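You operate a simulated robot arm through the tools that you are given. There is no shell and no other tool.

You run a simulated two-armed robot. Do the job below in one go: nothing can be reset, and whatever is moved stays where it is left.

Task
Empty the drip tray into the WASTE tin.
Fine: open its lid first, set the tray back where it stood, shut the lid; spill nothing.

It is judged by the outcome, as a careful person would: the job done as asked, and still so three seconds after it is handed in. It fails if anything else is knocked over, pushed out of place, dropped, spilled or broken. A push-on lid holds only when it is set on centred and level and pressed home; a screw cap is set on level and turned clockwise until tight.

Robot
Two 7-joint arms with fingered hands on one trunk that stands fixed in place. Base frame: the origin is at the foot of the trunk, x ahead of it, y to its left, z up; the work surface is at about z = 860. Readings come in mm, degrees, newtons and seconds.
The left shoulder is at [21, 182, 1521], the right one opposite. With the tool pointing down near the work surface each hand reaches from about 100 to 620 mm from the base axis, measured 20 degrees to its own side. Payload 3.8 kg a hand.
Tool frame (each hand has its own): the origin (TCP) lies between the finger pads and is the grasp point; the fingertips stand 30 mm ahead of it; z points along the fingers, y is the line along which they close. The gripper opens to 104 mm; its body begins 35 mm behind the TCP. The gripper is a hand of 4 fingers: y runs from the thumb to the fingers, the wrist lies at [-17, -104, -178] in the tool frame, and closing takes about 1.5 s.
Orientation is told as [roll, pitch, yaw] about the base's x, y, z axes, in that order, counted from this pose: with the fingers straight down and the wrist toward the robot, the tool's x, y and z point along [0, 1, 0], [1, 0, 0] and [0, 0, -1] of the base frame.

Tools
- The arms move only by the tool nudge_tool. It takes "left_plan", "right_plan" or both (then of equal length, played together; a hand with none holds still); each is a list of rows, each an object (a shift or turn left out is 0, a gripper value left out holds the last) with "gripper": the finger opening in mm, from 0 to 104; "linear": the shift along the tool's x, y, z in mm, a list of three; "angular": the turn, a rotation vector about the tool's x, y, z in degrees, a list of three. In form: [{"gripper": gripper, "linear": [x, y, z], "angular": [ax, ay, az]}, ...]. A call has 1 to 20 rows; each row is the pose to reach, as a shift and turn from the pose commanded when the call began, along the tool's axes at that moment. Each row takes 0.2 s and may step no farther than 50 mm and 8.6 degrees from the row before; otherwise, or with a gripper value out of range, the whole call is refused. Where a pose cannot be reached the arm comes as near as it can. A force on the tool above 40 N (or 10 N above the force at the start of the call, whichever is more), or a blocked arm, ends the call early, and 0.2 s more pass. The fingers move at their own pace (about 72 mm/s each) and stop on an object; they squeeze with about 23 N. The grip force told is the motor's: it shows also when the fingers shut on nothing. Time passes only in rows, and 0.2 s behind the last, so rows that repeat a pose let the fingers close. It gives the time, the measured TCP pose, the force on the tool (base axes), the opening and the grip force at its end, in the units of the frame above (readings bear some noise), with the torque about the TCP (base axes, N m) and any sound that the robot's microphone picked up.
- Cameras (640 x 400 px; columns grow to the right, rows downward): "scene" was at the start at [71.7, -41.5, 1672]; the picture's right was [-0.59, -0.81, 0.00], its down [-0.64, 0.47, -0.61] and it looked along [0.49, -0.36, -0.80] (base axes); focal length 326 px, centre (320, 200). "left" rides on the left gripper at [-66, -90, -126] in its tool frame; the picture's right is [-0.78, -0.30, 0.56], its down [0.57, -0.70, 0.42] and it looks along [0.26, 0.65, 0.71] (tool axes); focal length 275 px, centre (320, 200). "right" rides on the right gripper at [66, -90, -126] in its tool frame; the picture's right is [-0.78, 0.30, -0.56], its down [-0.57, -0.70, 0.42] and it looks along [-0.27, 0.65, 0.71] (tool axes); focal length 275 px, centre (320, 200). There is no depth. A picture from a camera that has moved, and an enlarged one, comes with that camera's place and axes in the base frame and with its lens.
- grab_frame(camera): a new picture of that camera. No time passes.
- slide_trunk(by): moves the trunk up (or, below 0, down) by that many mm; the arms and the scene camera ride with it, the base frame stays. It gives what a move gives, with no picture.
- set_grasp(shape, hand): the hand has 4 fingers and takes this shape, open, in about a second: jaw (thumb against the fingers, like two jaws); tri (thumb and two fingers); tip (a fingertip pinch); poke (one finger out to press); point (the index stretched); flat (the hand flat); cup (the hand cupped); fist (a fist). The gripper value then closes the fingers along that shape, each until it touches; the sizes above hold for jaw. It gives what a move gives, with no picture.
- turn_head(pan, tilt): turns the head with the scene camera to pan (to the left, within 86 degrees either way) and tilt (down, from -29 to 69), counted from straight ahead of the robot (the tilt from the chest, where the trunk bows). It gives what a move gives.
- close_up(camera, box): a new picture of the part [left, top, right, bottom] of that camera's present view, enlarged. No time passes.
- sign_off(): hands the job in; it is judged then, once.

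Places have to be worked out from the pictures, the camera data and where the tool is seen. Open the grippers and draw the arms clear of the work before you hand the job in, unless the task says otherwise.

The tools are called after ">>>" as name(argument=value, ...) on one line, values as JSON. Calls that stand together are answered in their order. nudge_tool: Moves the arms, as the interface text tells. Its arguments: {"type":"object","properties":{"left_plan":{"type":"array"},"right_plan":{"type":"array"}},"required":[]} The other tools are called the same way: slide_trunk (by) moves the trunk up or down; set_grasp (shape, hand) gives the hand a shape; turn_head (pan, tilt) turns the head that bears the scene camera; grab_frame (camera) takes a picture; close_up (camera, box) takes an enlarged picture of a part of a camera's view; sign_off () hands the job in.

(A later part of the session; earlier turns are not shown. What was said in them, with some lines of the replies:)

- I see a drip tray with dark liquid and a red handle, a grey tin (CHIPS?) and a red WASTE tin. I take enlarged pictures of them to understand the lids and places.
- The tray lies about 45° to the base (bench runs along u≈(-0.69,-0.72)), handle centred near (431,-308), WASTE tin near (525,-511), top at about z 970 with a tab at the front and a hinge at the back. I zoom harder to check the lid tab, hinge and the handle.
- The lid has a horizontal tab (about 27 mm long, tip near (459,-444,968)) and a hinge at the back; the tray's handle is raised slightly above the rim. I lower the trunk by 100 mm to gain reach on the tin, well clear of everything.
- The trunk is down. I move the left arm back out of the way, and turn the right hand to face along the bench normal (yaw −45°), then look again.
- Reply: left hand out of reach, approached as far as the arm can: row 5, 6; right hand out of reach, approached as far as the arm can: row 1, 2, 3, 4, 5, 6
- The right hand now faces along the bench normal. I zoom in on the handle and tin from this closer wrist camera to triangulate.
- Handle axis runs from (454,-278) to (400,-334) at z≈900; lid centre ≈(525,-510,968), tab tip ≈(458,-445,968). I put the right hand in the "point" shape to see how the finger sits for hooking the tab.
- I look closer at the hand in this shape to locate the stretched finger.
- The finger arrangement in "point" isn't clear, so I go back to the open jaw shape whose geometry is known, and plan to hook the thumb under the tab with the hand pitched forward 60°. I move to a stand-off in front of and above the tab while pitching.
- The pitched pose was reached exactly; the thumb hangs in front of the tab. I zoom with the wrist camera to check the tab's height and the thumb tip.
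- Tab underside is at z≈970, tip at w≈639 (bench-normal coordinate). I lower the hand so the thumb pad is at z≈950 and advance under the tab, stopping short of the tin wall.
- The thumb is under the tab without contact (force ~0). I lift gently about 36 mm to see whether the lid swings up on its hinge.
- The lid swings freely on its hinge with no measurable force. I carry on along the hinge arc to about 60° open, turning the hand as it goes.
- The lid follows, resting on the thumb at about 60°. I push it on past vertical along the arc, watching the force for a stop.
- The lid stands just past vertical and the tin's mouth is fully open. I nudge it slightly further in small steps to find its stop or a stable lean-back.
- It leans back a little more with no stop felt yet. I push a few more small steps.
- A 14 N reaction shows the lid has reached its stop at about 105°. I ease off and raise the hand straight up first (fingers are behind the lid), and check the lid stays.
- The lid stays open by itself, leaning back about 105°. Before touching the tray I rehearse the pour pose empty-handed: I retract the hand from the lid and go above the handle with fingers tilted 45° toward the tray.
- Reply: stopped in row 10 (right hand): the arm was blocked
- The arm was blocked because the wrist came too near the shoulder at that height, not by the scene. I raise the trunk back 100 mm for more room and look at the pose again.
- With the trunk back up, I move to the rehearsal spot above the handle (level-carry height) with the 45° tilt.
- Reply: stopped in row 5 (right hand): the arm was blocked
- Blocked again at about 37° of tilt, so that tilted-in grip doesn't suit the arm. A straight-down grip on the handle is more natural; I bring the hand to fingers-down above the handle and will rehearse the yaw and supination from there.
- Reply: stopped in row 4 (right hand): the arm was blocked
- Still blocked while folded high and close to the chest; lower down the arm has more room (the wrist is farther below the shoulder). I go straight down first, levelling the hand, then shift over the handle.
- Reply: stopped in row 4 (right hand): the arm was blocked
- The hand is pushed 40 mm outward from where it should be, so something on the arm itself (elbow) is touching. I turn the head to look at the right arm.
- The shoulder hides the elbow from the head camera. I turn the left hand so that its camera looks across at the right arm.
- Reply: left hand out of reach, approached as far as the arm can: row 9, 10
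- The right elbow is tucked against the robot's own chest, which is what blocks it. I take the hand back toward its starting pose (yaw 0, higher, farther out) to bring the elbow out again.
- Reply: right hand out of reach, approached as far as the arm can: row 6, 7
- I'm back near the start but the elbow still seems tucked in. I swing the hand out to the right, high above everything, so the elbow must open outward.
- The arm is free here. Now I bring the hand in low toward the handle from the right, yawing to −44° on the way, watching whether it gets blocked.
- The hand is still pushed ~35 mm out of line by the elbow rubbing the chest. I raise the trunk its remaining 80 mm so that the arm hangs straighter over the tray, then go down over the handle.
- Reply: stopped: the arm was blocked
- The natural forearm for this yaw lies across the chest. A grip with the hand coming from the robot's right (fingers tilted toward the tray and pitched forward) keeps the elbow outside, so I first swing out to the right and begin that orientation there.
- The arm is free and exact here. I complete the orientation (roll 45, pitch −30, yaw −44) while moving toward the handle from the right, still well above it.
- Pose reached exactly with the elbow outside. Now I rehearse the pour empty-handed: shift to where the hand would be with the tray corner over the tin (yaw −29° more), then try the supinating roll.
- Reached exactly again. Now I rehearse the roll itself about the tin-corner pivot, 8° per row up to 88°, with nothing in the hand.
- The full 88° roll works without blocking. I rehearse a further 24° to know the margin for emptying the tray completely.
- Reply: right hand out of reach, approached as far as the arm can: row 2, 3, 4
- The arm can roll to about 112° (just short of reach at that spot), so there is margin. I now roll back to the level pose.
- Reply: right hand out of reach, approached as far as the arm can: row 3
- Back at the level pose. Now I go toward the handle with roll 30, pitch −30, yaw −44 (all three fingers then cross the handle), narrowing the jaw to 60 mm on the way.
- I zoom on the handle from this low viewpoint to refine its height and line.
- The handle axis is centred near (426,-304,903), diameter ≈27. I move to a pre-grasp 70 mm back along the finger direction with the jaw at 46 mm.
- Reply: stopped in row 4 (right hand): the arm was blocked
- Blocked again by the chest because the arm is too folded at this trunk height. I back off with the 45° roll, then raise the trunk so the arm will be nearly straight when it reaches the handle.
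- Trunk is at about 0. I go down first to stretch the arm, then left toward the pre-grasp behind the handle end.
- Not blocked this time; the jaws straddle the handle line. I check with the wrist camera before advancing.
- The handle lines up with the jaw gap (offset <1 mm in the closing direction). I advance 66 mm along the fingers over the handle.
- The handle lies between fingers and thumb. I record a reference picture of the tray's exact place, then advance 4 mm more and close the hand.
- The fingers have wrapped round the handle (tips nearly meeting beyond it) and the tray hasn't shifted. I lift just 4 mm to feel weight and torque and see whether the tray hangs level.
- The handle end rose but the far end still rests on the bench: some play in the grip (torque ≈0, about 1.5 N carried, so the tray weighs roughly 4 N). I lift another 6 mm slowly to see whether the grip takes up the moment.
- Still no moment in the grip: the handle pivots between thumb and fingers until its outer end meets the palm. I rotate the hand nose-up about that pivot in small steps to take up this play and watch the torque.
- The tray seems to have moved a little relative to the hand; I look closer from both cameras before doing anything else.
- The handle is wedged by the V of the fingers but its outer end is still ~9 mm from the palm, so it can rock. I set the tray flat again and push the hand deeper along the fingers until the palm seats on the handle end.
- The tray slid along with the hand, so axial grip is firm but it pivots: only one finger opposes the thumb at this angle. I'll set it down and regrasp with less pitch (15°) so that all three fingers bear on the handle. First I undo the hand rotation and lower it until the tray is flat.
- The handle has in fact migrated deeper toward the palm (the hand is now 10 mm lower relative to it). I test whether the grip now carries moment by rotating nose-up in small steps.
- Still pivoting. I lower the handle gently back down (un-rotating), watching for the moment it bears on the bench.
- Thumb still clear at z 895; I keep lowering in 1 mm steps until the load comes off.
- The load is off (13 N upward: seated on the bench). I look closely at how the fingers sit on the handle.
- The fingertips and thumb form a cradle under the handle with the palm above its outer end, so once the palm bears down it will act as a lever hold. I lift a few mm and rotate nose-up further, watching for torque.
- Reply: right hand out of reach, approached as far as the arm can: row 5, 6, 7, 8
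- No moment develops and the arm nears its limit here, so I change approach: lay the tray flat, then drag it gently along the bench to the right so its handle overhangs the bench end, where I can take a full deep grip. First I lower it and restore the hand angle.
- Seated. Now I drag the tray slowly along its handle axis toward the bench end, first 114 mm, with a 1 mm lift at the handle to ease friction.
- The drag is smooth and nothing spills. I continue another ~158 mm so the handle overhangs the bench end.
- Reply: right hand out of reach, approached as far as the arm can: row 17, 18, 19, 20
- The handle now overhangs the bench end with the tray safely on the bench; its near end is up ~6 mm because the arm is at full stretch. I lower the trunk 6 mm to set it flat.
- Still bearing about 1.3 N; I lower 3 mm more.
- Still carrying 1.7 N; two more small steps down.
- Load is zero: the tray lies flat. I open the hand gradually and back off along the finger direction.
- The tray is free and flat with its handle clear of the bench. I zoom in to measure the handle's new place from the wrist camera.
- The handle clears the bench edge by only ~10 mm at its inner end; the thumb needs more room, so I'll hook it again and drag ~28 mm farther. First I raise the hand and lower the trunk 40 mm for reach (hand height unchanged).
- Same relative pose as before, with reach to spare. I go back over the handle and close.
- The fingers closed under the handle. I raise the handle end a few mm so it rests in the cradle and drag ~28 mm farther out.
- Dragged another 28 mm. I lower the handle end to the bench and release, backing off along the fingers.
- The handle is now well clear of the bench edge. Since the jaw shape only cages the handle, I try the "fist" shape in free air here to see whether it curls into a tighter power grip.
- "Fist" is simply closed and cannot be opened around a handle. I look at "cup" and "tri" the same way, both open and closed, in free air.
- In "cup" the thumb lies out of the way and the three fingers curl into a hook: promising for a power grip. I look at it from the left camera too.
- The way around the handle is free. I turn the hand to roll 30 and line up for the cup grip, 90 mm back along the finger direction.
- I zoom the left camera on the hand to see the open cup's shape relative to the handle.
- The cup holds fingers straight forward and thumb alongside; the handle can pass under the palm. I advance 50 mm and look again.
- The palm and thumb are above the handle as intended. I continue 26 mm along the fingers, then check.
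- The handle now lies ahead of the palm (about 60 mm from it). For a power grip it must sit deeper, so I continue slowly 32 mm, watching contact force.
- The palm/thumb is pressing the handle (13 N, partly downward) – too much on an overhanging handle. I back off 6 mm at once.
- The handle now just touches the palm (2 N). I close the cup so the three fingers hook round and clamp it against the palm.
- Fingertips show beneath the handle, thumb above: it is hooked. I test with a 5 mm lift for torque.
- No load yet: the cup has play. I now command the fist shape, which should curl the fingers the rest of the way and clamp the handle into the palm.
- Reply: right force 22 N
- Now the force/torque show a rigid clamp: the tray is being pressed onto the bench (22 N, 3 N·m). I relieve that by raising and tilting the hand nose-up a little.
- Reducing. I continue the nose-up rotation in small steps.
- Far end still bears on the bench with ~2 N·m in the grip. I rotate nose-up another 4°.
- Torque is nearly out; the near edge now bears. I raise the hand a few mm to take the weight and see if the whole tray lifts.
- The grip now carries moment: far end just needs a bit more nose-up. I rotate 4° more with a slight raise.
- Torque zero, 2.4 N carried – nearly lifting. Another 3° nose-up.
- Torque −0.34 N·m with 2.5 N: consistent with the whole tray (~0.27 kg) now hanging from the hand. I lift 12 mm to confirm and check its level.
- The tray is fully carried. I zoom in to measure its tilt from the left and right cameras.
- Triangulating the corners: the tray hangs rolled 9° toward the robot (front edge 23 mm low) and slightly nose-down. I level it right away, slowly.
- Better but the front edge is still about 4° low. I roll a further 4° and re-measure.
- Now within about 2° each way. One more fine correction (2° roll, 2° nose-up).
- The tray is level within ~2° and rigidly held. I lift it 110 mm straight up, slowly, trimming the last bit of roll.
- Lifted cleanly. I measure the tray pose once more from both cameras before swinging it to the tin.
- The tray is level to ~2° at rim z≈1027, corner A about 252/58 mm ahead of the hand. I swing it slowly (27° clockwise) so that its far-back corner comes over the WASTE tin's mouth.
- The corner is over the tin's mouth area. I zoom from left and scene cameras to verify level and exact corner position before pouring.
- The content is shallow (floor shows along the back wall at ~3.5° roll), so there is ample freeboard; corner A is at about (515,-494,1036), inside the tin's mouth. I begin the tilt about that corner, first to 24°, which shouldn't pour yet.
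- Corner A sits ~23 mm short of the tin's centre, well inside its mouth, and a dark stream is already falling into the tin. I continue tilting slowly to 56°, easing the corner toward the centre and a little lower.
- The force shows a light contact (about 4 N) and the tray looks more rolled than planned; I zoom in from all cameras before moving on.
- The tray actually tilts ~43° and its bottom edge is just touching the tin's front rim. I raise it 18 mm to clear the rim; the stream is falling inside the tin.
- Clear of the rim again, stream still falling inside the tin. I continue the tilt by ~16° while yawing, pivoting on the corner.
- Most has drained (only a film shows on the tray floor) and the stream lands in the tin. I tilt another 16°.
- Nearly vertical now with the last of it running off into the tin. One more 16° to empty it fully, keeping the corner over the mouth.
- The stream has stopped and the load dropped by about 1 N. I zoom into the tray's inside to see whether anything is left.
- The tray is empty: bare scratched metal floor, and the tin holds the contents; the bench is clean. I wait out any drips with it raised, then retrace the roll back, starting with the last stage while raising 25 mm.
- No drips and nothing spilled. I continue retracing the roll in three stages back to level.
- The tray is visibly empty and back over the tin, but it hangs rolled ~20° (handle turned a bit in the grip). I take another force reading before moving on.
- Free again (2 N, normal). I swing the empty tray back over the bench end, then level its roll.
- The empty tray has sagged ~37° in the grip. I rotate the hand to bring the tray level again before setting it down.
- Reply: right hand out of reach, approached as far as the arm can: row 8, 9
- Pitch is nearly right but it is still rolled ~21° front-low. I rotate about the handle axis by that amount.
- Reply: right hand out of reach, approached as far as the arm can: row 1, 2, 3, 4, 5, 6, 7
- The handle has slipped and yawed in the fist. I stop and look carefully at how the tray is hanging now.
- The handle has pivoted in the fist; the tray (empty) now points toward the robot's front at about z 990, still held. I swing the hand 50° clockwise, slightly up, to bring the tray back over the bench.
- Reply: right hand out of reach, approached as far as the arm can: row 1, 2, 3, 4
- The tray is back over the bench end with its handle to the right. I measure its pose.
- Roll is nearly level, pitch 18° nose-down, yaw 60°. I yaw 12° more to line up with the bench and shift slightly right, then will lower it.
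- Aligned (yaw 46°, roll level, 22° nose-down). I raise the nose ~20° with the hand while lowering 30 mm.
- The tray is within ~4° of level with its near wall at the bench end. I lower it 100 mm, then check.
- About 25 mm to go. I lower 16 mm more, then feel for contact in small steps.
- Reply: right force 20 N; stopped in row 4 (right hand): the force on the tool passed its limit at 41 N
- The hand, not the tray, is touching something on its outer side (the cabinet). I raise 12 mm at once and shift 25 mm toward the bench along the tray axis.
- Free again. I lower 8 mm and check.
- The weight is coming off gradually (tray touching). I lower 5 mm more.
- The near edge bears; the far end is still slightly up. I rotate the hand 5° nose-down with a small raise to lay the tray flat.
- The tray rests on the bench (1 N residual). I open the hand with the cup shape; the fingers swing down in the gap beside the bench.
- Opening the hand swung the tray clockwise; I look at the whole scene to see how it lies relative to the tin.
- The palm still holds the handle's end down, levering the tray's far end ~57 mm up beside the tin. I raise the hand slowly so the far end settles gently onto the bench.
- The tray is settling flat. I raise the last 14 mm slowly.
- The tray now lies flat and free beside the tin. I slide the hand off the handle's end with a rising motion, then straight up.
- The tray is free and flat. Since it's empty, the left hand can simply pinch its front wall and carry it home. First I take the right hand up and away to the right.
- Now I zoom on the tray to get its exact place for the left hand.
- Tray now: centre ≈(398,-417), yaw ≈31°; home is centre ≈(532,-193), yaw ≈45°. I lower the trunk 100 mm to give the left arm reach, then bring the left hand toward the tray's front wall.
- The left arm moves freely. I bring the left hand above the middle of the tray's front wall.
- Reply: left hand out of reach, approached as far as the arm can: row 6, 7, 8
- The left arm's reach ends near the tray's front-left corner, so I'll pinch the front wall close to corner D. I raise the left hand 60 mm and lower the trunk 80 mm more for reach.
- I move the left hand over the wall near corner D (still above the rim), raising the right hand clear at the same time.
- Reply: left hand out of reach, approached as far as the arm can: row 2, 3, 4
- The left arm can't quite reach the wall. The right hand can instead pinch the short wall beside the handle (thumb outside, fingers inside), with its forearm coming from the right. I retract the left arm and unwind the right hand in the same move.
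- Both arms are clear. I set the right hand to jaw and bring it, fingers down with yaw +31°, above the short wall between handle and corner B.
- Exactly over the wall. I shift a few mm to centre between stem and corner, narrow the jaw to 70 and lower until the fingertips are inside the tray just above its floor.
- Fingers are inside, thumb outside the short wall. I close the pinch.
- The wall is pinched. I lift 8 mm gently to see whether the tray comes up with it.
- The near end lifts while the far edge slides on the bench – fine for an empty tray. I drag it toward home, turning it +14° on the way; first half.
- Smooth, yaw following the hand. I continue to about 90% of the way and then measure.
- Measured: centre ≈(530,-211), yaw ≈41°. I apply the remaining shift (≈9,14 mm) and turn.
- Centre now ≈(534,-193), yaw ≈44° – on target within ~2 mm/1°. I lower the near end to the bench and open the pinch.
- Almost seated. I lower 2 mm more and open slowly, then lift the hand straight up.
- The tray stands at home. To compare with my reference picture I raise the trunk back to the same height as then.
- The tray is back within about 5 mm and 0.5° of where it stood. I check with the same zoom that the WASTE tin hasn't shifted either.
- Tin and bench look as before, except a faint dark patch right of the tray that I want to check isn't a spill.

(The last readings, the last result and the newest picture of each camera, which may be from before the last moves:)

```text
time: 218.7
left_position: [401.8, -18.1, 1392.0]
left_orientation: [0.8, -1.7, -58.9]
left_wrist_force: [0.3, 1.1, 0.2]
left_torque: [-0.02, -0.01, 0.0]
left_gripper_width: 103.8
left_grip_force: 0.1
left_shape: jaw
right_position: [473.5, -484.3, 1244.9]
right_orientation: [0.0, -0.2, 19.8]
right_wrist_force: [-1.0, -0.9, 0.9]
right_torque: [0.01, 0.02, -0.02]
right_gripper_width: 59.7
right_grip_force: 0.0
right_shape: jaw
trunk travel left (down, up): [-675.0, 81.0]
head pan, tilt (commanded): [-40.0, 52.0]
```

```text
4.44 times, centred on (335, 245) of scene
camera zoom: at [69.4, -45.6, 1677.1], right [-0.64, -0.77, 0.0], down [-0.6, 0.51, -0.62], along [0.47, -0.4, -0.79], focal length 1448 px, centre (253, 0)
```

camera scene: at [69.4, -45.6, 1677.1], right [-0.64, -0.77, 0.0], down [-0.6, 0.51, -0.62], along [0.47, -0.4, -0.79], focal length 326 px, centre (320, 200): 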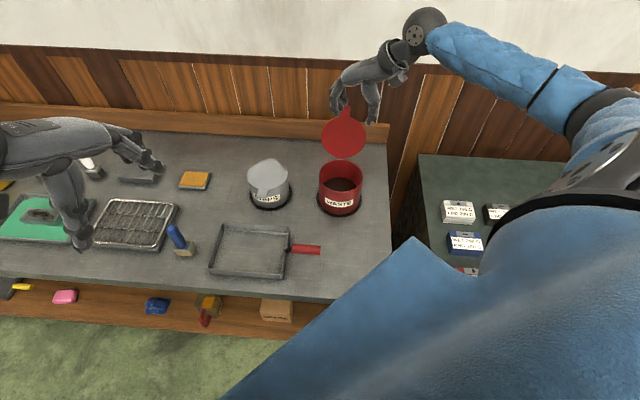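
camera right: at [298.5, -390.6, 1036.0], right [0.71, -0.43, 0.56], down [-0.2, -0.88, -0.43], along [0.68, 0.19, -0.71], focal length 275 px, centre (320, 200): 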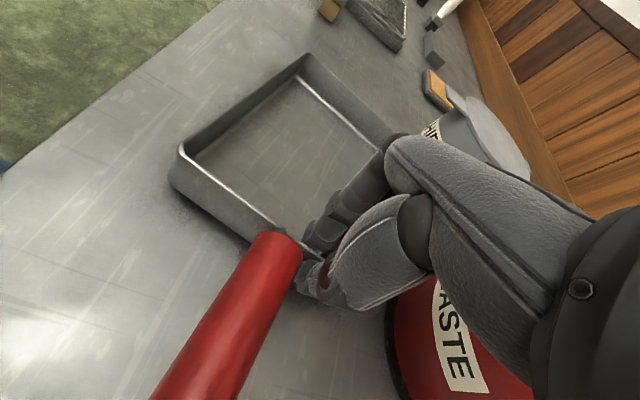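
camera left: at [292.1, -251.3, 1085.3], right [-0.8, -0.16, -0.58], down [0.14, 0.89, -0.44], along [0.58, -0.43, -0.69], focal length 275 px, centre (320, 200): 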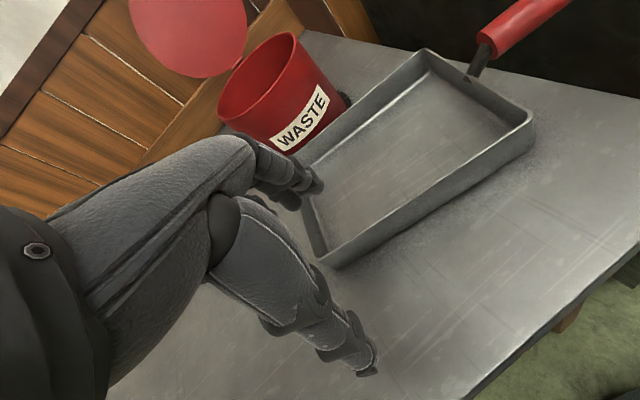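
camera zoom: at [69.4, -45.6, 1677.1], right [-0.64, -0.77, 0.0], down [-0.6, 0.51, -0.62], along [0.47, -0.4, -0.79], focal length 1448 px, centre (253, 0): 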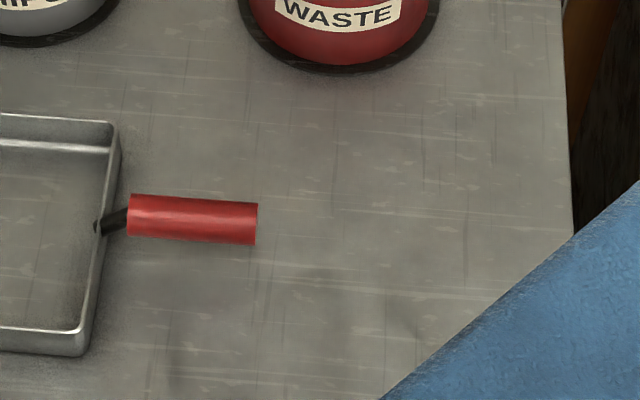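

Those are only moving reflections on the steel – no spill. Now the lid: I lower the trunk to the height used for opening and turn the right hand to face the tin, raising it clear of the lid.

>>> slide_trunk(by=-104)

>>> nudge_tool(right_plan=[{"gripper": 60, "linear": [0, -10, -20], "angular": [0, 0, 7]}, {"linear": [0, -20, -45], "angular": [0, 0, 14]}, {"linear": [0, -20, -70], "angular": [0, 0, 21]}, {"linear": [0, -20, -90], "angular": [0, 0, 28]}, {"linear": [0, -20, -95], "angular": [0, 0, 35]}, {"linear": [0, -20, -95], "angular": [0, 0, 42]}, {"linear": [0, -20, -95], "angular": [0, 0, 49]}, {"linear": [0, -20, -95], "angular": [0, 0, 56.5]}, {"linear": [0, -20, -95], "angular": [0, 0, 64]}, {"linear": [0, -20, -95], "angular": [0, 0, 64]}])

>>> grab_frame(camera="scene")

>>> grab_frame(camera="right")

```text
time: 220.1
left_position: [401.2, -18.8, 1287.7]
left_orientation: [0.8, -1.7, -58.8]
left_wrist_force: [-0.1, -0.2, -0.1]
left_torque: [-0.01, -0.01, 0.01]
left_gripper_width: 103.7
left_grip_force: 0.1
left_shape: jaw
right_position: [473.8, -485.1, 1142.0]
right_orientation: [0.0, -0.3, 20.0]
right_wrist_force: [0.6, -0.3, -0.4]
right_torque: [0.0, 0.0, -0.01]
right_gripper_width: 59.6
right_grip_force: 0.0
right_shape: jaw
trunk travel left (down, up): [-571.0, 185.0]
head pan, tilt (commanded): [-40.0, 52.0]
```

```text
time: 222.3
left_position: [401.4, -19.7, 1288.1]
left_orientation: [0.8, -1.7, -58.9]
left_wrist_force: [0.4, -0.9, -0.2]
left_torque: [0.0, -0.02, 0.0]
left_gripper_width: 104.1
left_grip_force: 0.1
left_shape: jaw
right_position: [455.4, -491.3, 1236.1]
right_orientation: [0.2, 0.0, -44.0]
right_wrist_force: [0.7, -0.4, -0.2]
right_torque: [0.04, 0.01, 0.01]
right_gripper_width: 59.6
right_grip_force: 0.1
right_shape: jaw
trunk travel left (down, up): [-571.0, 185.0]
head pan, tilt (commanded): [-40.0, 52.0]
```

```text
taken
camera scene: at [72.3, -46.3, 1573.0], right [-0.64, -0.77, 0.0], down [-0.6, 0.51, -0.62], along [0.47, -0.4, -0.79], focal length 326 px, centre (320, 200)
```

scene: 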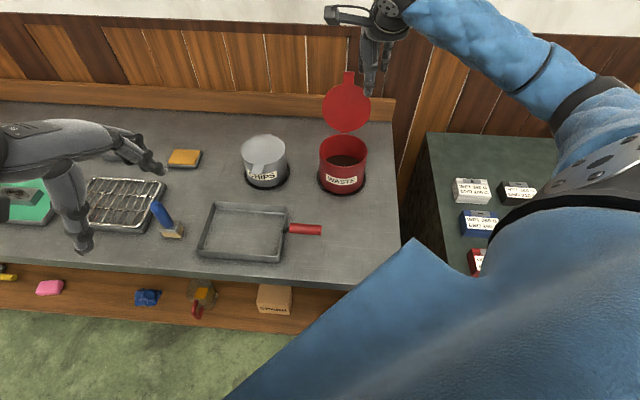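

```text
taken
camera right: at [435.8, -383.5, 1361.3], right [-0.33, -0.76, 0.55], down [-0.9, 0.08, -0.43], along [0.28, -0.64, -0.71], focal length 275 px, centre (320, 200)
```

right: 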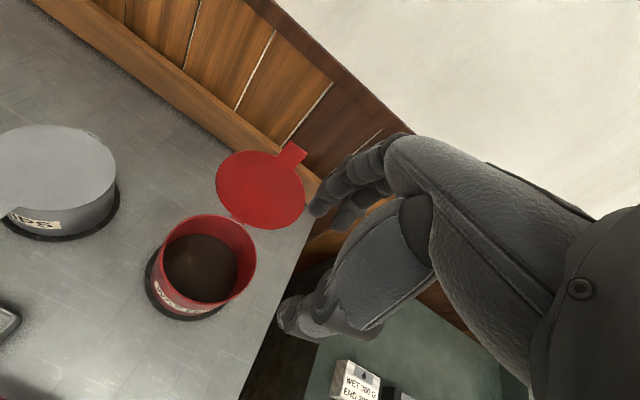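

The tab tip is at about (599,-588,1126). I move above it with the jaw at 60 mm, fingers to pass behind and thumb in front of the lid.

>>> nudge_tool(right_plan=[{"gripper": 64, "linear": [6.5, 32.6, 4], "angular": [-3, 0, 0]}, {"linear": [13, 65.2, 8], "angular": [-6, 0, 0]}, {"linear": [19.6, 97.7, 12], "angular": [-9, 0, 0]}, {"linear": [26, 130.3, 16], "angular": [-12, 0, 0]}, {"linear": [32.7, 162.9, 21], "angular": [-15, 0, 0]}, {"linear": [32.7, 162.9, 21], "angular": [-15, 0, 0]}])

>>> grab_frame(camera="right")

>>> close_up(camera="scene", box=[280, 20, 440, 200])

```text
time: 223.7
left_position: [402.0, -19.6, 1288.5]
left_orientation: [0.7, -1.7, -58.9]
left_wrist_force: [-1.2, 0.7, -0.8]
left_torque: [-0.02, 0.0, -0.04]
left_gripper_width: 103.9
left_grip_force: 0.0
left_shape: jaw
right_position: [594.4, -583.9, 1216.5]
right_orientation: [0.2, -15.0, -44.0]
right_wrist_force: [-0.9, -0.1, 0.1]
right_torque: [-0.05, 0.0, 0.03]
right_gripper_width: 63.8
right_grip_force: 0.1
right_shape: jaw
trunk travel left (down, up): [-571.0, 185.0]
head pan, tilt (commanded): [-40.0, 52.0]
```

```text
taken
camera right: at [554.3, -453.4, 1313.1], right [-0.44, -0.66, 0.61], down [-0.8, -0.02, -0.59], along [0.4, -0.75, -0.52], focal length 275 px, centre (320, 200)
```

right: 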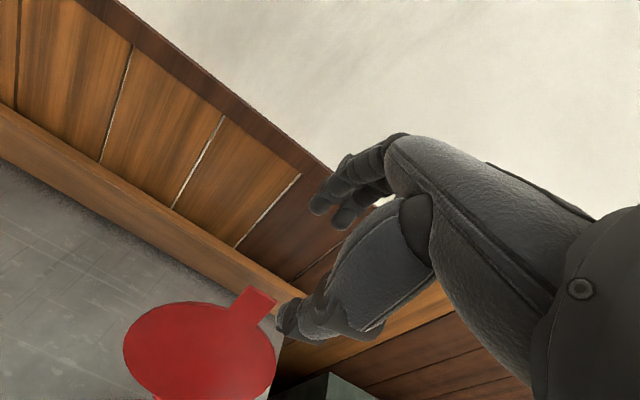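

```text
2.22 times, centred on (360, 110) of scene
camera zoom: at [72.0, -46.1, 1573.0], right [-0.64, -0.77, 0.0], down [-0.6, 0.51, -0.62], along [0.47, -0.4, -0.79], focal length 724 px, centre (231, 400)
```

zoom: 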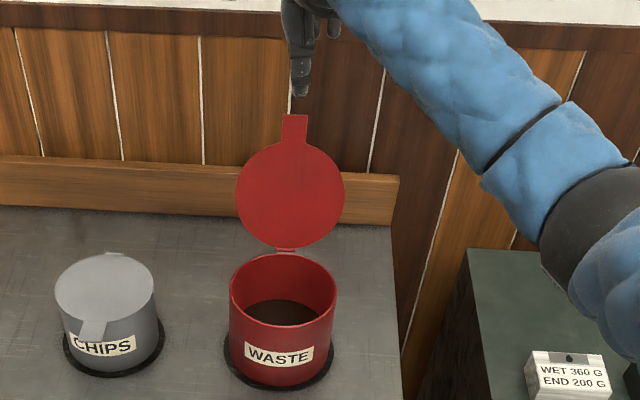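

Aligned above the tab. I lower so that the tab comes between thumb (front) and fingers (behind).

>>> nudge_tool(right_plan=[{"linear": [0, -6, 22]}, {"linear": [0, -11, 42]}, {"linear": [0, -16, 60]}, {"linear": [0, -20, 74]}, {"linear": [0, -22.3, 83.1]}, {"linear": [0, -22.3, 83.1]}])

>>> grab_frame(camera="right")

>>> close_up(camera="scene", box=[280, 20, 440, 200])

```text
time: 225.1
left_position: [402.1, -19.0, 1287.8]
left_orientation: [0.8, -1.7, -58.9]
left_wrist_force: [-0.5, -0.2, 0.3]
left_torque: [-0.04, -0.01, 0.01]
left_gripper_width: 103.8
left_grip_force: 0.0
left_shape: jaw
right_position: [595.4, -580.8, 1129.6]
right_orientation: [0.2, -15.0, -44.1]
right_wrist_force: [0.7, 0.2, -0.7]
right_torque: [-0.01, -0.03, -0.02]
right_gripper_width: 63.5
right_grip_force: 0.1
right_shape: jaw
trunk travel left (down, up): [-571.0, 185.0]
head pan, tilt (commanded): [-40.0, 52.0]
```

```text
taken
camera right: at [554.8, -452.1, 1226.8], right [-0.44, -0.66, 0.61], down [-0.8, -0.02, -0.59], along [0.4, -0.75, -0.52], focal length 275 px, centre (320, 200)
```

right: 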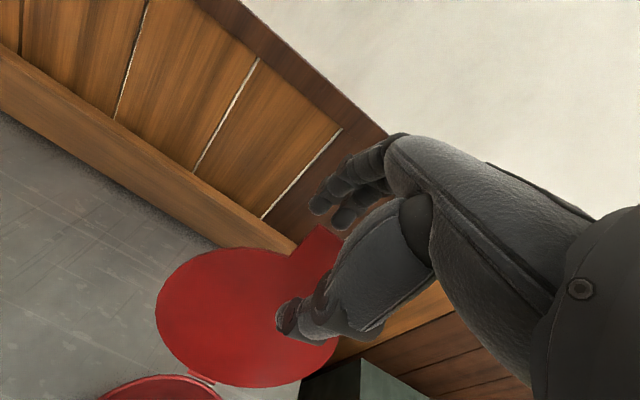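

```text
2.22 times, centred on (360, 110) of scene
camera zoom: at [72.7, -46.1, 1573.0], right [-0.64, -0.77, 0.0], down [-0.6, 0.51, -0.62], along [0.47, -0.4, -0.79], focal length 724 px, centre (231, 400)
```

zoom: 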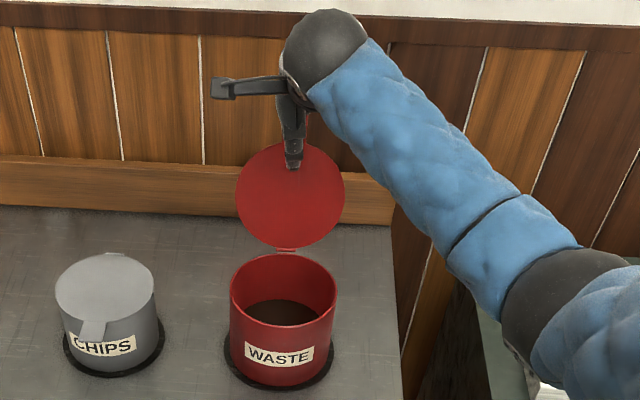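

The lid is straddled. I narrow the jaw to 32 mm (loose pinch) and carry the lid forward along its hinge arc, from 105° down to about 42°, turning the hand as it goes.

>>> nudge_tool(right_plan=[{"gripper": 32}, {"gripper": 32}, {"linear": [0, -8.5, -4.5], "angular": [-1.5, 0, 0]}, {"linear": [0, -17, -8.9], "angular": [-3, 0, 0]}, {"linear": [0, -27.2, -12.2], "angular": [-4.7, 0, 0]}, {"linear": [0, -37.3, -15.4], "angular": [-6.4, 0, 0]}, {"linear": [0, -47.9, -17.3], "angular": [-8.2, 0, 0]}, {"linear": [0, -58.4, -19.2], "angular": [-9.9, 0, 0]}, {"linear": [0, -69.2, -19.6], "angular": [-11.6, 0, 0]}, {"linear": [0, -79.9, -20], "angular": [-13.3, 0, 0]}, {"linear": [0, -90.6, -19], "angular": [-15, 0, 0]}, {"linear": [0, -101.3, -18], "angular": [-16.7, 0, 0]}, {"linear": [0, -111.8, -15.5], "angular": [-18.4, 0, 0]}, {"linear": [0, -122.3, -13], "angular": [-20.1, 0, 0]}, {"linear": [0, -132.4, -9.2], "angular": [-21.9, 0, 0]}, {"linear": [0, -142.4, -5.3], "angular": [-23.6, 0, 0]}, {"linear": [0, -151.9, -0.2], "angular": [-25.3, 0, 0]}, {"linear": [0, -161.3, 5], "angular": [-27, 0, 0]}, {"linear": [0, -161.3, 5], "angular": [-27, 0, 0]}])

>>> grab_frame(camera="right")

>>> close_up(camera="scene", box=[260, 60, 440, 220])

```text
time: 229.1
left_position: [401.7, -18.7, 1287.2]
left_orientation: [0.9, -1.7, -59.0]
left_wrist_force: [-0.2, 1.0, 0.1]
left_torque: [0.01, -0.01, -0.02]
left_gripper_width: 103.8
left_grip_force: 0.1
left_shape: jaw
right_position: [485.0, -473.9, 1080.6]
right_orientation: [0.2, -42.0, -44.2]
right_wrist_force: [-0.5, 0.3, 0.2]
right_torque: [0.04, 0.01, 0.01]
right_gripper_width: 32.6
right_grip_force: 0.0
right_shape: jaw
trunk travel left (down, up): [-571.0, 185.0]
head pan, tilt (commanded): [-40.0, 52.0]
```

```text
taken
camera right: at [421.5, -322.9, 1114.0], right [-0.65, -0.45, 0.61], down [-0.57, -0.25, -0.79], along [0.51, -0.86, -0.1], focal length 275 px, centre (320, 200)
```

right: 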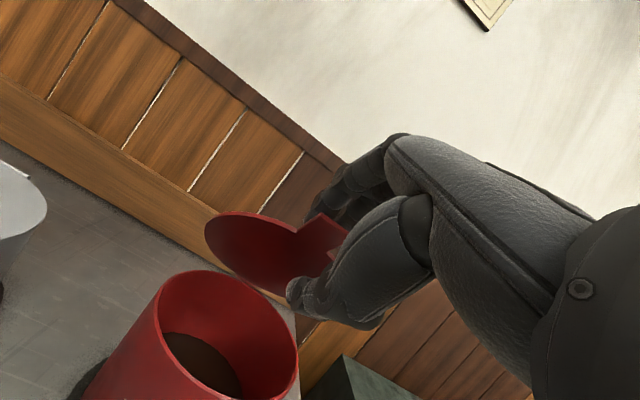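

```text
2.50 times, centred on (350, 140) of scene
camera zoom: at [72.8, -46.3, 1573.0], right [-0.64, -0.77, 0.0], down [-0.6, 0.51, -0.62], along [0.47, -0.4, -0.79], focal length 815 px, centre (245, 350)
```

zoom: 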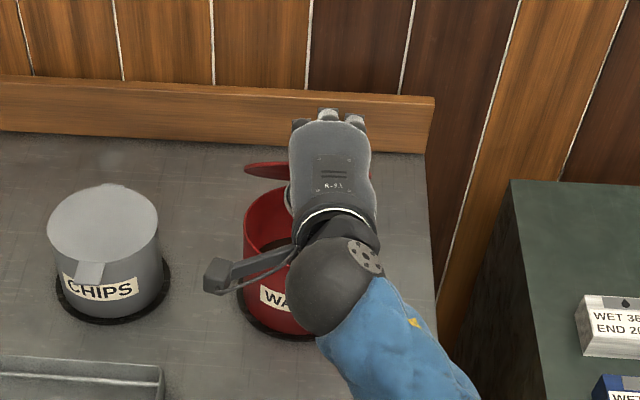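

The lid rests on the thumb at about 45°. I lower it the rest of the way along the arc.

>>> nudge_tool(right_plan=[{"linear": [0, -10.6, 1.8], "angular": [-1.7, 0, 0]}, {"linear": [0, -21.2, 3.7], "angular": [-3.4, 0, 0]}, {"linear": [0, -31.5, 6.9], "angular": [-5.2, 0, 0]}, {"linear": [0, -41.7, 10.1], "angular": [-6.9, 0, 0]}, {"linear": [0, -51.5, 14.7], "angular": [-8.6, 0, 0]}, {"linear": [0, -61.2, 19.2], "angular": [-10.3, 0, 0]}, {"linear": [0, -70.2, 25], "angular": [-12, 0, 0]}, {"linear": [0, -79.1, 30.9], "angular": [-13.7, 0, 0]}, {"linear": [0, -85.3, 36], "angular": [-15, 0, 0]}, {"linear": [0, -91.4, 41.2], "angular": [-16.3, 0, 0]}, {"linear": [0, -95.2, 45], "angular": [-17.2, 0, 0]}, {"linear": [0, -99, 48.7], "angular": [-18, 0, 0]}, {"linear": [0, -99, 48.7], "angular": [-18, 0, 0]}])

>>> grab_frame(camera="right")

>>> close_up(camera="scene", box=[260, 60, 440, 220])

```text
time: 231.9
left_position: [402.4, -18.2, 1287.3]
left_orientation: [0.8, -1.7, -58.9]
left_wrist_force: [0.2, -0.2, -1.3]
left_torque: [-0.03, -0.01, 0.05]
left_gripper_width: 104.0
left_grip_force: 0.1
left_shape: jaw
right_position: [454.7, -443.8, 980.5]
right_orientation: [0.4, -60.1, -44.3]
right_wrist_force: [0.0, 0.4, -0.4]
right_torque: [-0.02, -0.03, 0.02]
right_gripper_width: 32.4
right_grip_force: 0.1
right_shape: jaw
trunk travel left (down, up): [-571.0, 185.0]
head pan, tilt (commanded): [-40.0, 52.0]
```

```text
taken
camera right: at [390.0, -291.7, 964.5], right [-0.78, -0.33, 0.53], down [-0.38, -0.42, -0.82], along [0.49, -0.85, 0.21], focal length 275 px, centre (320, 200)
```

right: 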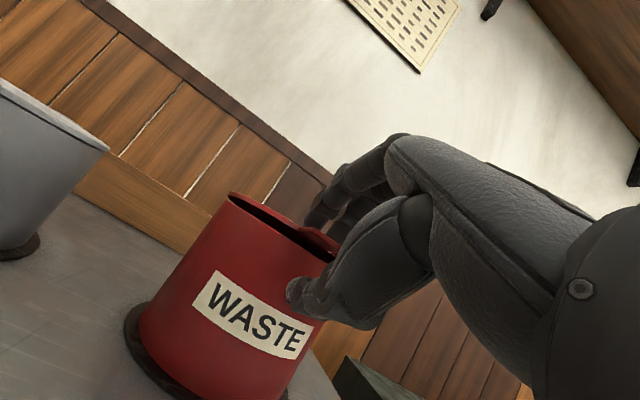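

```text
2.50 times, centred on (350, 140) of scene
camera zoom: at [72.5, -45.9, 1573.0], right [-0.64, -0.77, 0.0], down [-0.6, 0.51, -0.62], along [0.47, -0.4, -0.79], focal length 815 px, centre (245, 350)
```

zoom: 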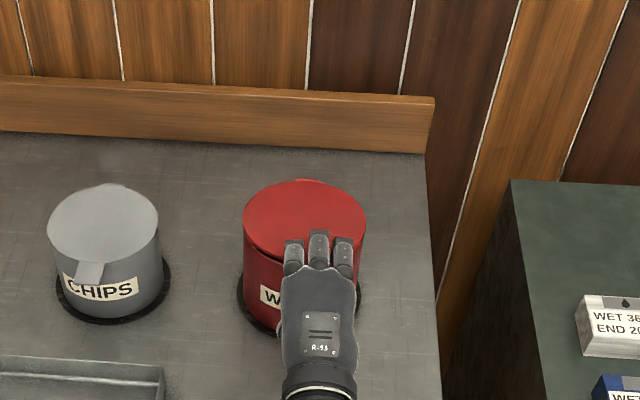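

The lid is nearly shut, still lightly propped by the thumb. I lower the hand 12 mm to let it down onto the rim.

>>> nudge_tool(right_plan=[{"linear": [0, -2.6, 1.5]}, {"linear": [0, -5.2, 3]}, {"linear": [0, -7.8, 4.5]}, {"linear": [0, -10.4, 6]}, {"linear": [0, -10.4, 6]}])

>>> close_up(camera="right", box=[120, 160, 400, 380])

```text
time: 233.1
left_position: [401.1, -18.5, 1288.8]
left_orientation: [0.7, -1.7, -58.9]
left_wrist_force: [0.5, 1.0, 0.0]
left_torque: [0.01, 0.0, 0.03]
left_gripper_width: 104.1
left_grip_force: 0.0
left_shape: jaw
right_position: [454.0, -444.3, 969.6]
right_orientation: [0.4, -60.2, -44.4]
right_wrist_force: [-2.5, 1.4, 5.7]
right_torque: [-0.15, -0.14, -0.03]
right_gripper_width: 33.6
right_grip_force: 0.1
right_shape: jaw
trunk travel left (down, up): [-571.0, 185.0]
head pan, tilt (commanded): [-40.0, 52.0]
```

```text
1.82 times, centred on (260, 270) of right
camera zoom: at [389.8, -291.3, 953.3], right [-0.78, -0.33, 0.53], down [-0.38, -0.42, -0.82], along [0.49, -0.85, 0.21], focal length 500 px, centre (429, 73)
```

zoom: 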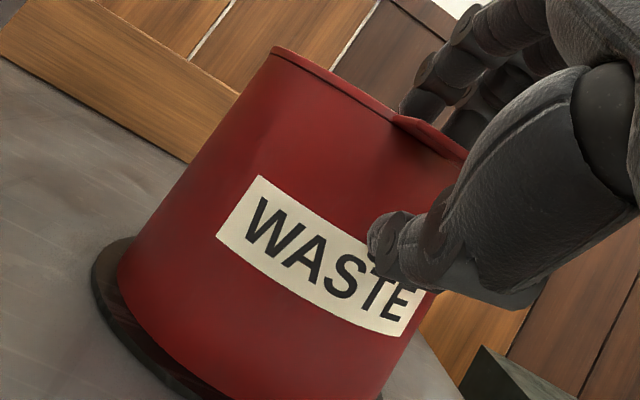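

The lid now sits flush, fingers pressing it lightly (6 N). I press a little more to be sure it is home, then open the jaw and draw the hand back.

>>> nudge_tool(right_plan=[{"linear": [0, -1, 0.6]}, {"linear": [0, -1, 0.6]}, {"gripper": 50, "linear": [0, 0.8, -0.5]}, {"gripper": 70, "linear": [0, 1.7, -1]}, {"gripper": 70, "linear": [0, 1.7, -1]}, {"linear": [0, -8, -18]}, {"linear": [0, -20, -39]}, {"linear": [0, -32, -60]}, {"linear": [0, -32, -60]}])

>>> grab_frame(camera="right")

>>> close_up(camera="scene", box=[260, 60, 440, 220])

```text
time: 235.1
left_position: [401.8, -19.4, 1288.4]
left_orientation: [0.7, -1.7, -58.9]
left_wrist_force: [-0.4, -0.6, -0.6]
left_torque: [0.0, -0.01, 0.0]
left_gripper_width: 103.9
left_grip_force: 0.0
left_shape: jaw
right_position: [406.4, -398.3, 971.0]
right_orientation: [0.2, -59.9, -44.4]
right_wrist_force: [0.3, 0.4, 0.2]
right_torque: [0.03, 0.01, -0.01]
right_gripper_width: 69.7
right_grip_force: 0.1
right_shape: jaw
trunk travel left (down, up): [-571.0, 185.0]
head pan, tilt (commanded): [-40.0, 52.0]
```

```text
taken
camera right: at [341.2, -245.0, 954.7], right [-0.78, -0.33, 0.53], down [-0.38, -0.42, -0.82], along [0.49, -0.85, 0.2], focal length 275 px, centre (320, 200)
```

right: 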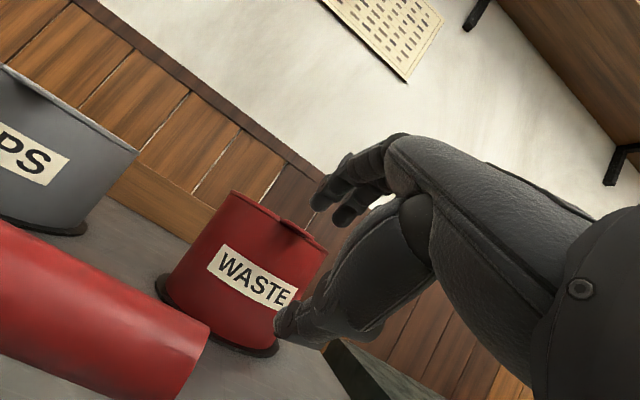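

```text
2.50 times, centred on (350, 140) of scene
camera zoom: at [72.9, -46.2, 1573.0], right [-0.64, -0.77, 0.0], down [-0.6, 0.51, -0.62], along [0.47, -0.4, -0.79], focal length 815 px, centre (245, 350)
```

zoom: 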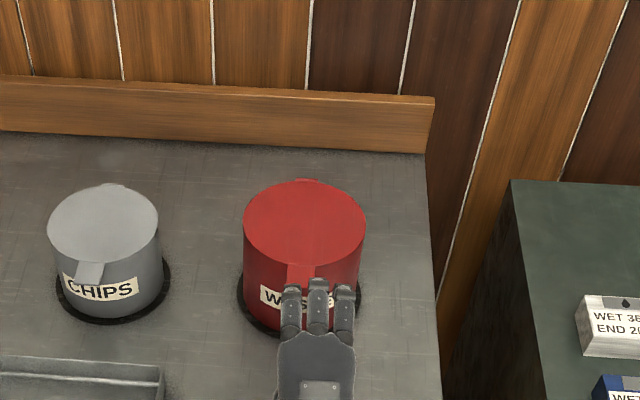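

The lid is shut flush, like its neighbour. I raise the right hand straight up and away from the work.

>>> nudge_tool(right_plan=[{"linear": [0, 34.6, -20]}, {"linear": [0, 69.3, -40]}, {"linear": [0, 104, -60]}, {"linear": [0, 138.6, -80]}, {"linear": [-30, 160, -100], "angular": [7, 0, 0]}, {"linear": [-60, 175, -120], "angular": [14, 0, 0]}, {"linear": [-90, 185, -140], "angular": [21, 0, 0]}, {"gripper": 104, "linear": [-90, 185, -140], "angular": [21, 0, 0]}])

>>> slide_trunk(by=104)

>>> grab_frame(camera="scene")

>>> close_up(camera="scene", box=[200, 210, 310, 295])

>>> close_up(camera="scene", box=[200, 120, 420, 300])

```text
time: 236.9
left_position: [401.8, -18.1, 1288.9]
left_orientation: [0.8, -1.7, -58.9]
left_wrist_force: [0.6, 0.1, -0.3]
left_torque: [0.02, 0.01, -0.04]
left_gripper_width: 103.7
left_grip_force: 0.0
left_shape: jaw
right_position: [341.5, -451.4, 1181.7]
right_orientation: [0.1, -39.0, -44.1]
right_wrist_force: [0.1, 0.0, 1.3]
right_torque: [-0.03, -0.03, -0.05]
right_gripper_width: 103.8
right_grip_force: 0.0
right_shape: jaw
right hand out of reach, approached as far as the arm can: row 7, 8
trunk travel left (down, up): [-571.0, 185.0]
head pan, tilt (commanded): [-40.0, 52.0]
```

```text
time: 238.2
left_position: [402.2, -19.5, 1392.6]
left_orientation: [0.8, -1.5, -58.8]
left_wrist_force: [-0.7, -0.5, -0.4]
left_torque: [0.03, 0.04, 0.0]
left_gripper_width: 104.0
left_grip_force: 0.0
left_shape: jaw
right_position: [340.2, -460.4, 1289.4]
right_orientation: [-4.1, -40.3, -40.2]
right_wrist_force: [0.5, 0.1, 0.3]
right_torque: [0.01, 0.01, -0.05]
right_gripper_width: 103.6
right_grip_force: 0.0
right_shape: jaw
trunk travel left (down, up): [-675.0, 81.0]
head pan, tilt (commanded): [-40.0, 52.0]
```

```text
taken
camera scene: at [69.1, -46.4, 1677.0], right [-0.64, -0.77, 0.0], down [-0.6, 0.51, -0.62], along [0.47, -0.4, -0.79], focal length 326 px, centre (320, 200)
```

scene: 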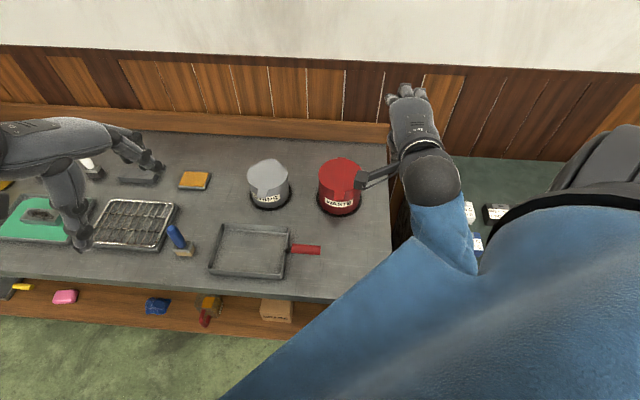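

```text
4.71 times, centred on (255, 252) of scene
camera zoom: at [69.1, -46.4, 1677.0], right [-0.64, -0.77, 0.0], down [-0.6, 0.51, -0.62], along [0.47, -0.4, -0.79], focal length 1533 px, centre (626, -47)
```

zoom: 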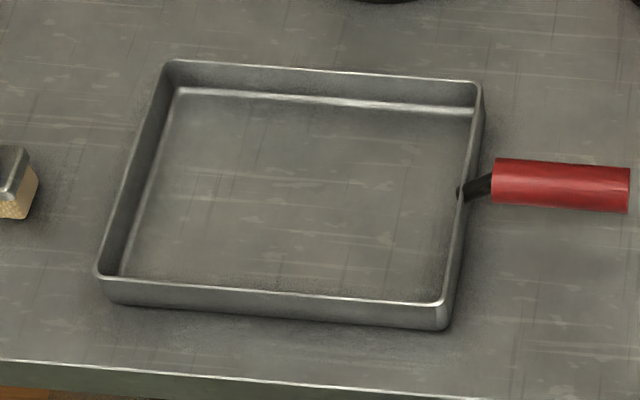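

```text
2.22 times, centred on (310, 210) of scene
camera zoom: at [69.1, -46.4, 1677.0], right [-0.64, -0.77, 0.0], down [-0.6, 0.51, -0.62], along [0.47, -0.4, -0.79], focal length 724 px, centre (342, 178)
```

zoom: 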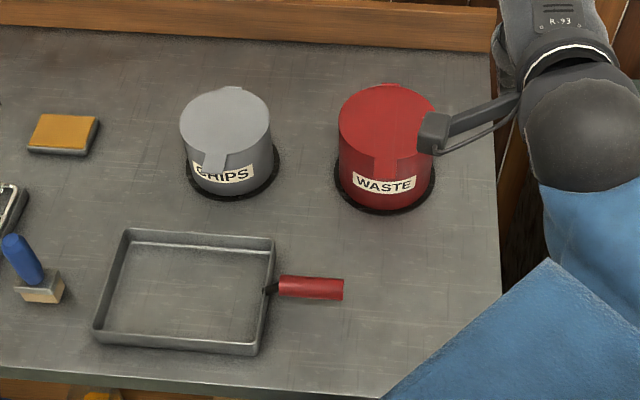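

Everything on the bench is in order. I also check that the boxes on the side cabinet stand as before, and move the arms a bit further clear.

>>> nudge_tool(left_plan=[{"linear": [30, -30, 0]}, {"linear": [60, -60, 0]}, {"linear": [90, -90, 0]}, {"linear": [90, -90, 0]}])

>>> grab_frame(camera="right")

>>> grab_frame(camera="left")

>>> close_up(camera="scene", box=[0, 120, 260, 320])

```text
time: 239.2
left_position: [432.4, 102.9, 1390.7]
left_orientation: [0.8, -1.7, -59.0]
left_wrist_force: [0.2, -0.5, 0.0]
left_torque: [-0.02, 0.02, -0.02]
left_gripper_width: 104.0
left_grip_force: 0.1
left_shape: jaw
right_position: [341.3, -461.2, 1291.3]
right_orientation: [-3.8, -40.6, -40.7]
right_wrist_force: [-0.2, -0.9, -0.7]
right_torque: [-0.01, -0.02, -0.01]
right_gripper_width: 103.5
right_grip_force: 0.1
right_shape: jaw
trunk travel left (down, up): [-675.0, 81.0]
head pan, tilt (commanded): [-40.0, 52.0]
```

```text
taken
camera right: at [278.8, -310.3, 1324.1], right [-0.61, -0.45, 0.65], down [-0.6, -0.27, -0.75], along [0.51, -0.85, -0.11], focal length 275 px, centre (320, 200)
```

right: 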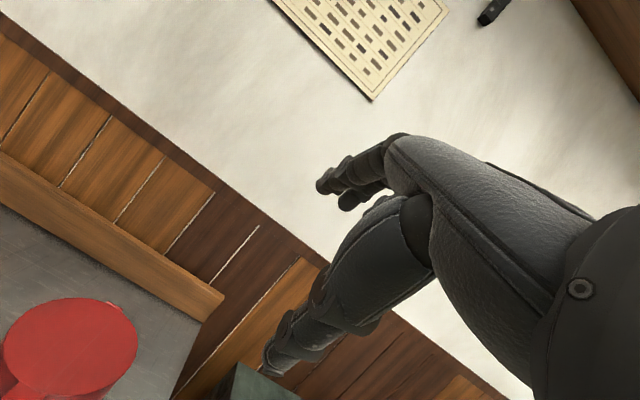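

```text
taken
camera left: at [326.0, 148.0, 1512.6], right [-0.8, -0.16, -0.58], down [0.14, 0.89, -0.44], along [0.58, -0.43, -0.69], focal length 275 px, centre (320, 200)
```

left: 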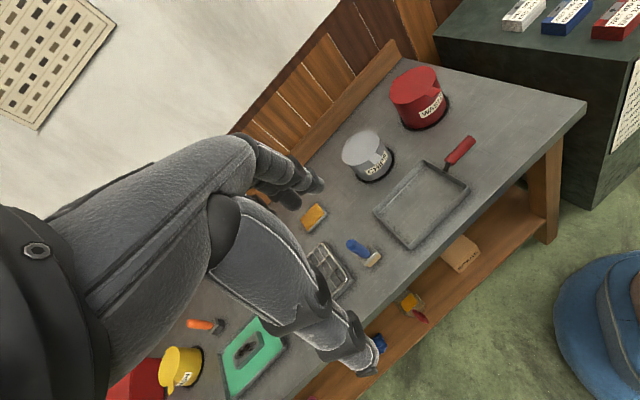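

```text
2.00 times, centred on (130, 220) of scene
camera zoom: at [69.1, -46.7, 1677.1], right [-0.64, -0.77, 0.0], down [-0.6, 0.51, -0.62], along [0.47, -0.4, -0.79], focal length 652 px, centre (700, 160)
```

zoom: 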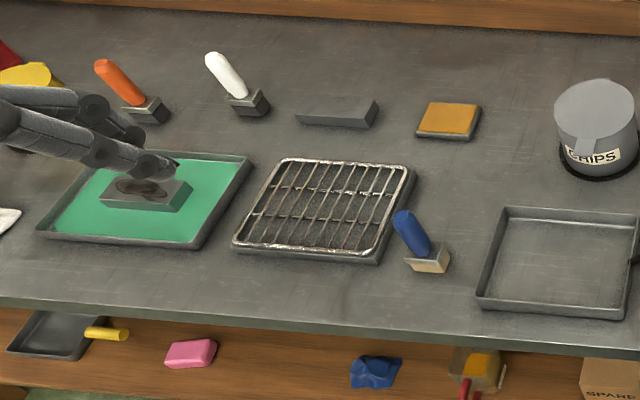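

The WASTE tin holds the contents with its lid shut flush. The empty tray stands within about 5 mm of its old place. Nothing is spilled, the other items look undisturbed, and both open hands are clear, so I hand the job in.

>>> sign_off()

```text
The job is handed in.
```

The drip tray is emptied into the WASTE tin, the tray is back, and the lid is shut. I saw no spills on the bench in the final pictures.

- **Tray:** it stands about 5 mm and half a degree from where it was, going by a before-and-after picture from the same camera position. To get a firm grip I first dragged it to the right end of the bench. After pouring, I dragged it home.
- **Lid:** it opened and closed on its hinge, and I pressed it lightly with the fingers. It sits flush.
- **Unplanned contacts:**
  - The tray edge lightly touched the tin rim while pouring. The tin stayed within 1–2 mm of its place.
  - My right hand pressed against something on its outer side, most likely the side cabinet, at up to 41 N while I was setting the tray down.
  - The empty tray slipped in my grip twice after the pour and swung. I caught it each time and it was not dropped.
- **Other items:** the CHIPS tin, the brush and the boxes on the cabinet looked undisturbed in the last pictures.

Both hands are open and clear of the work.
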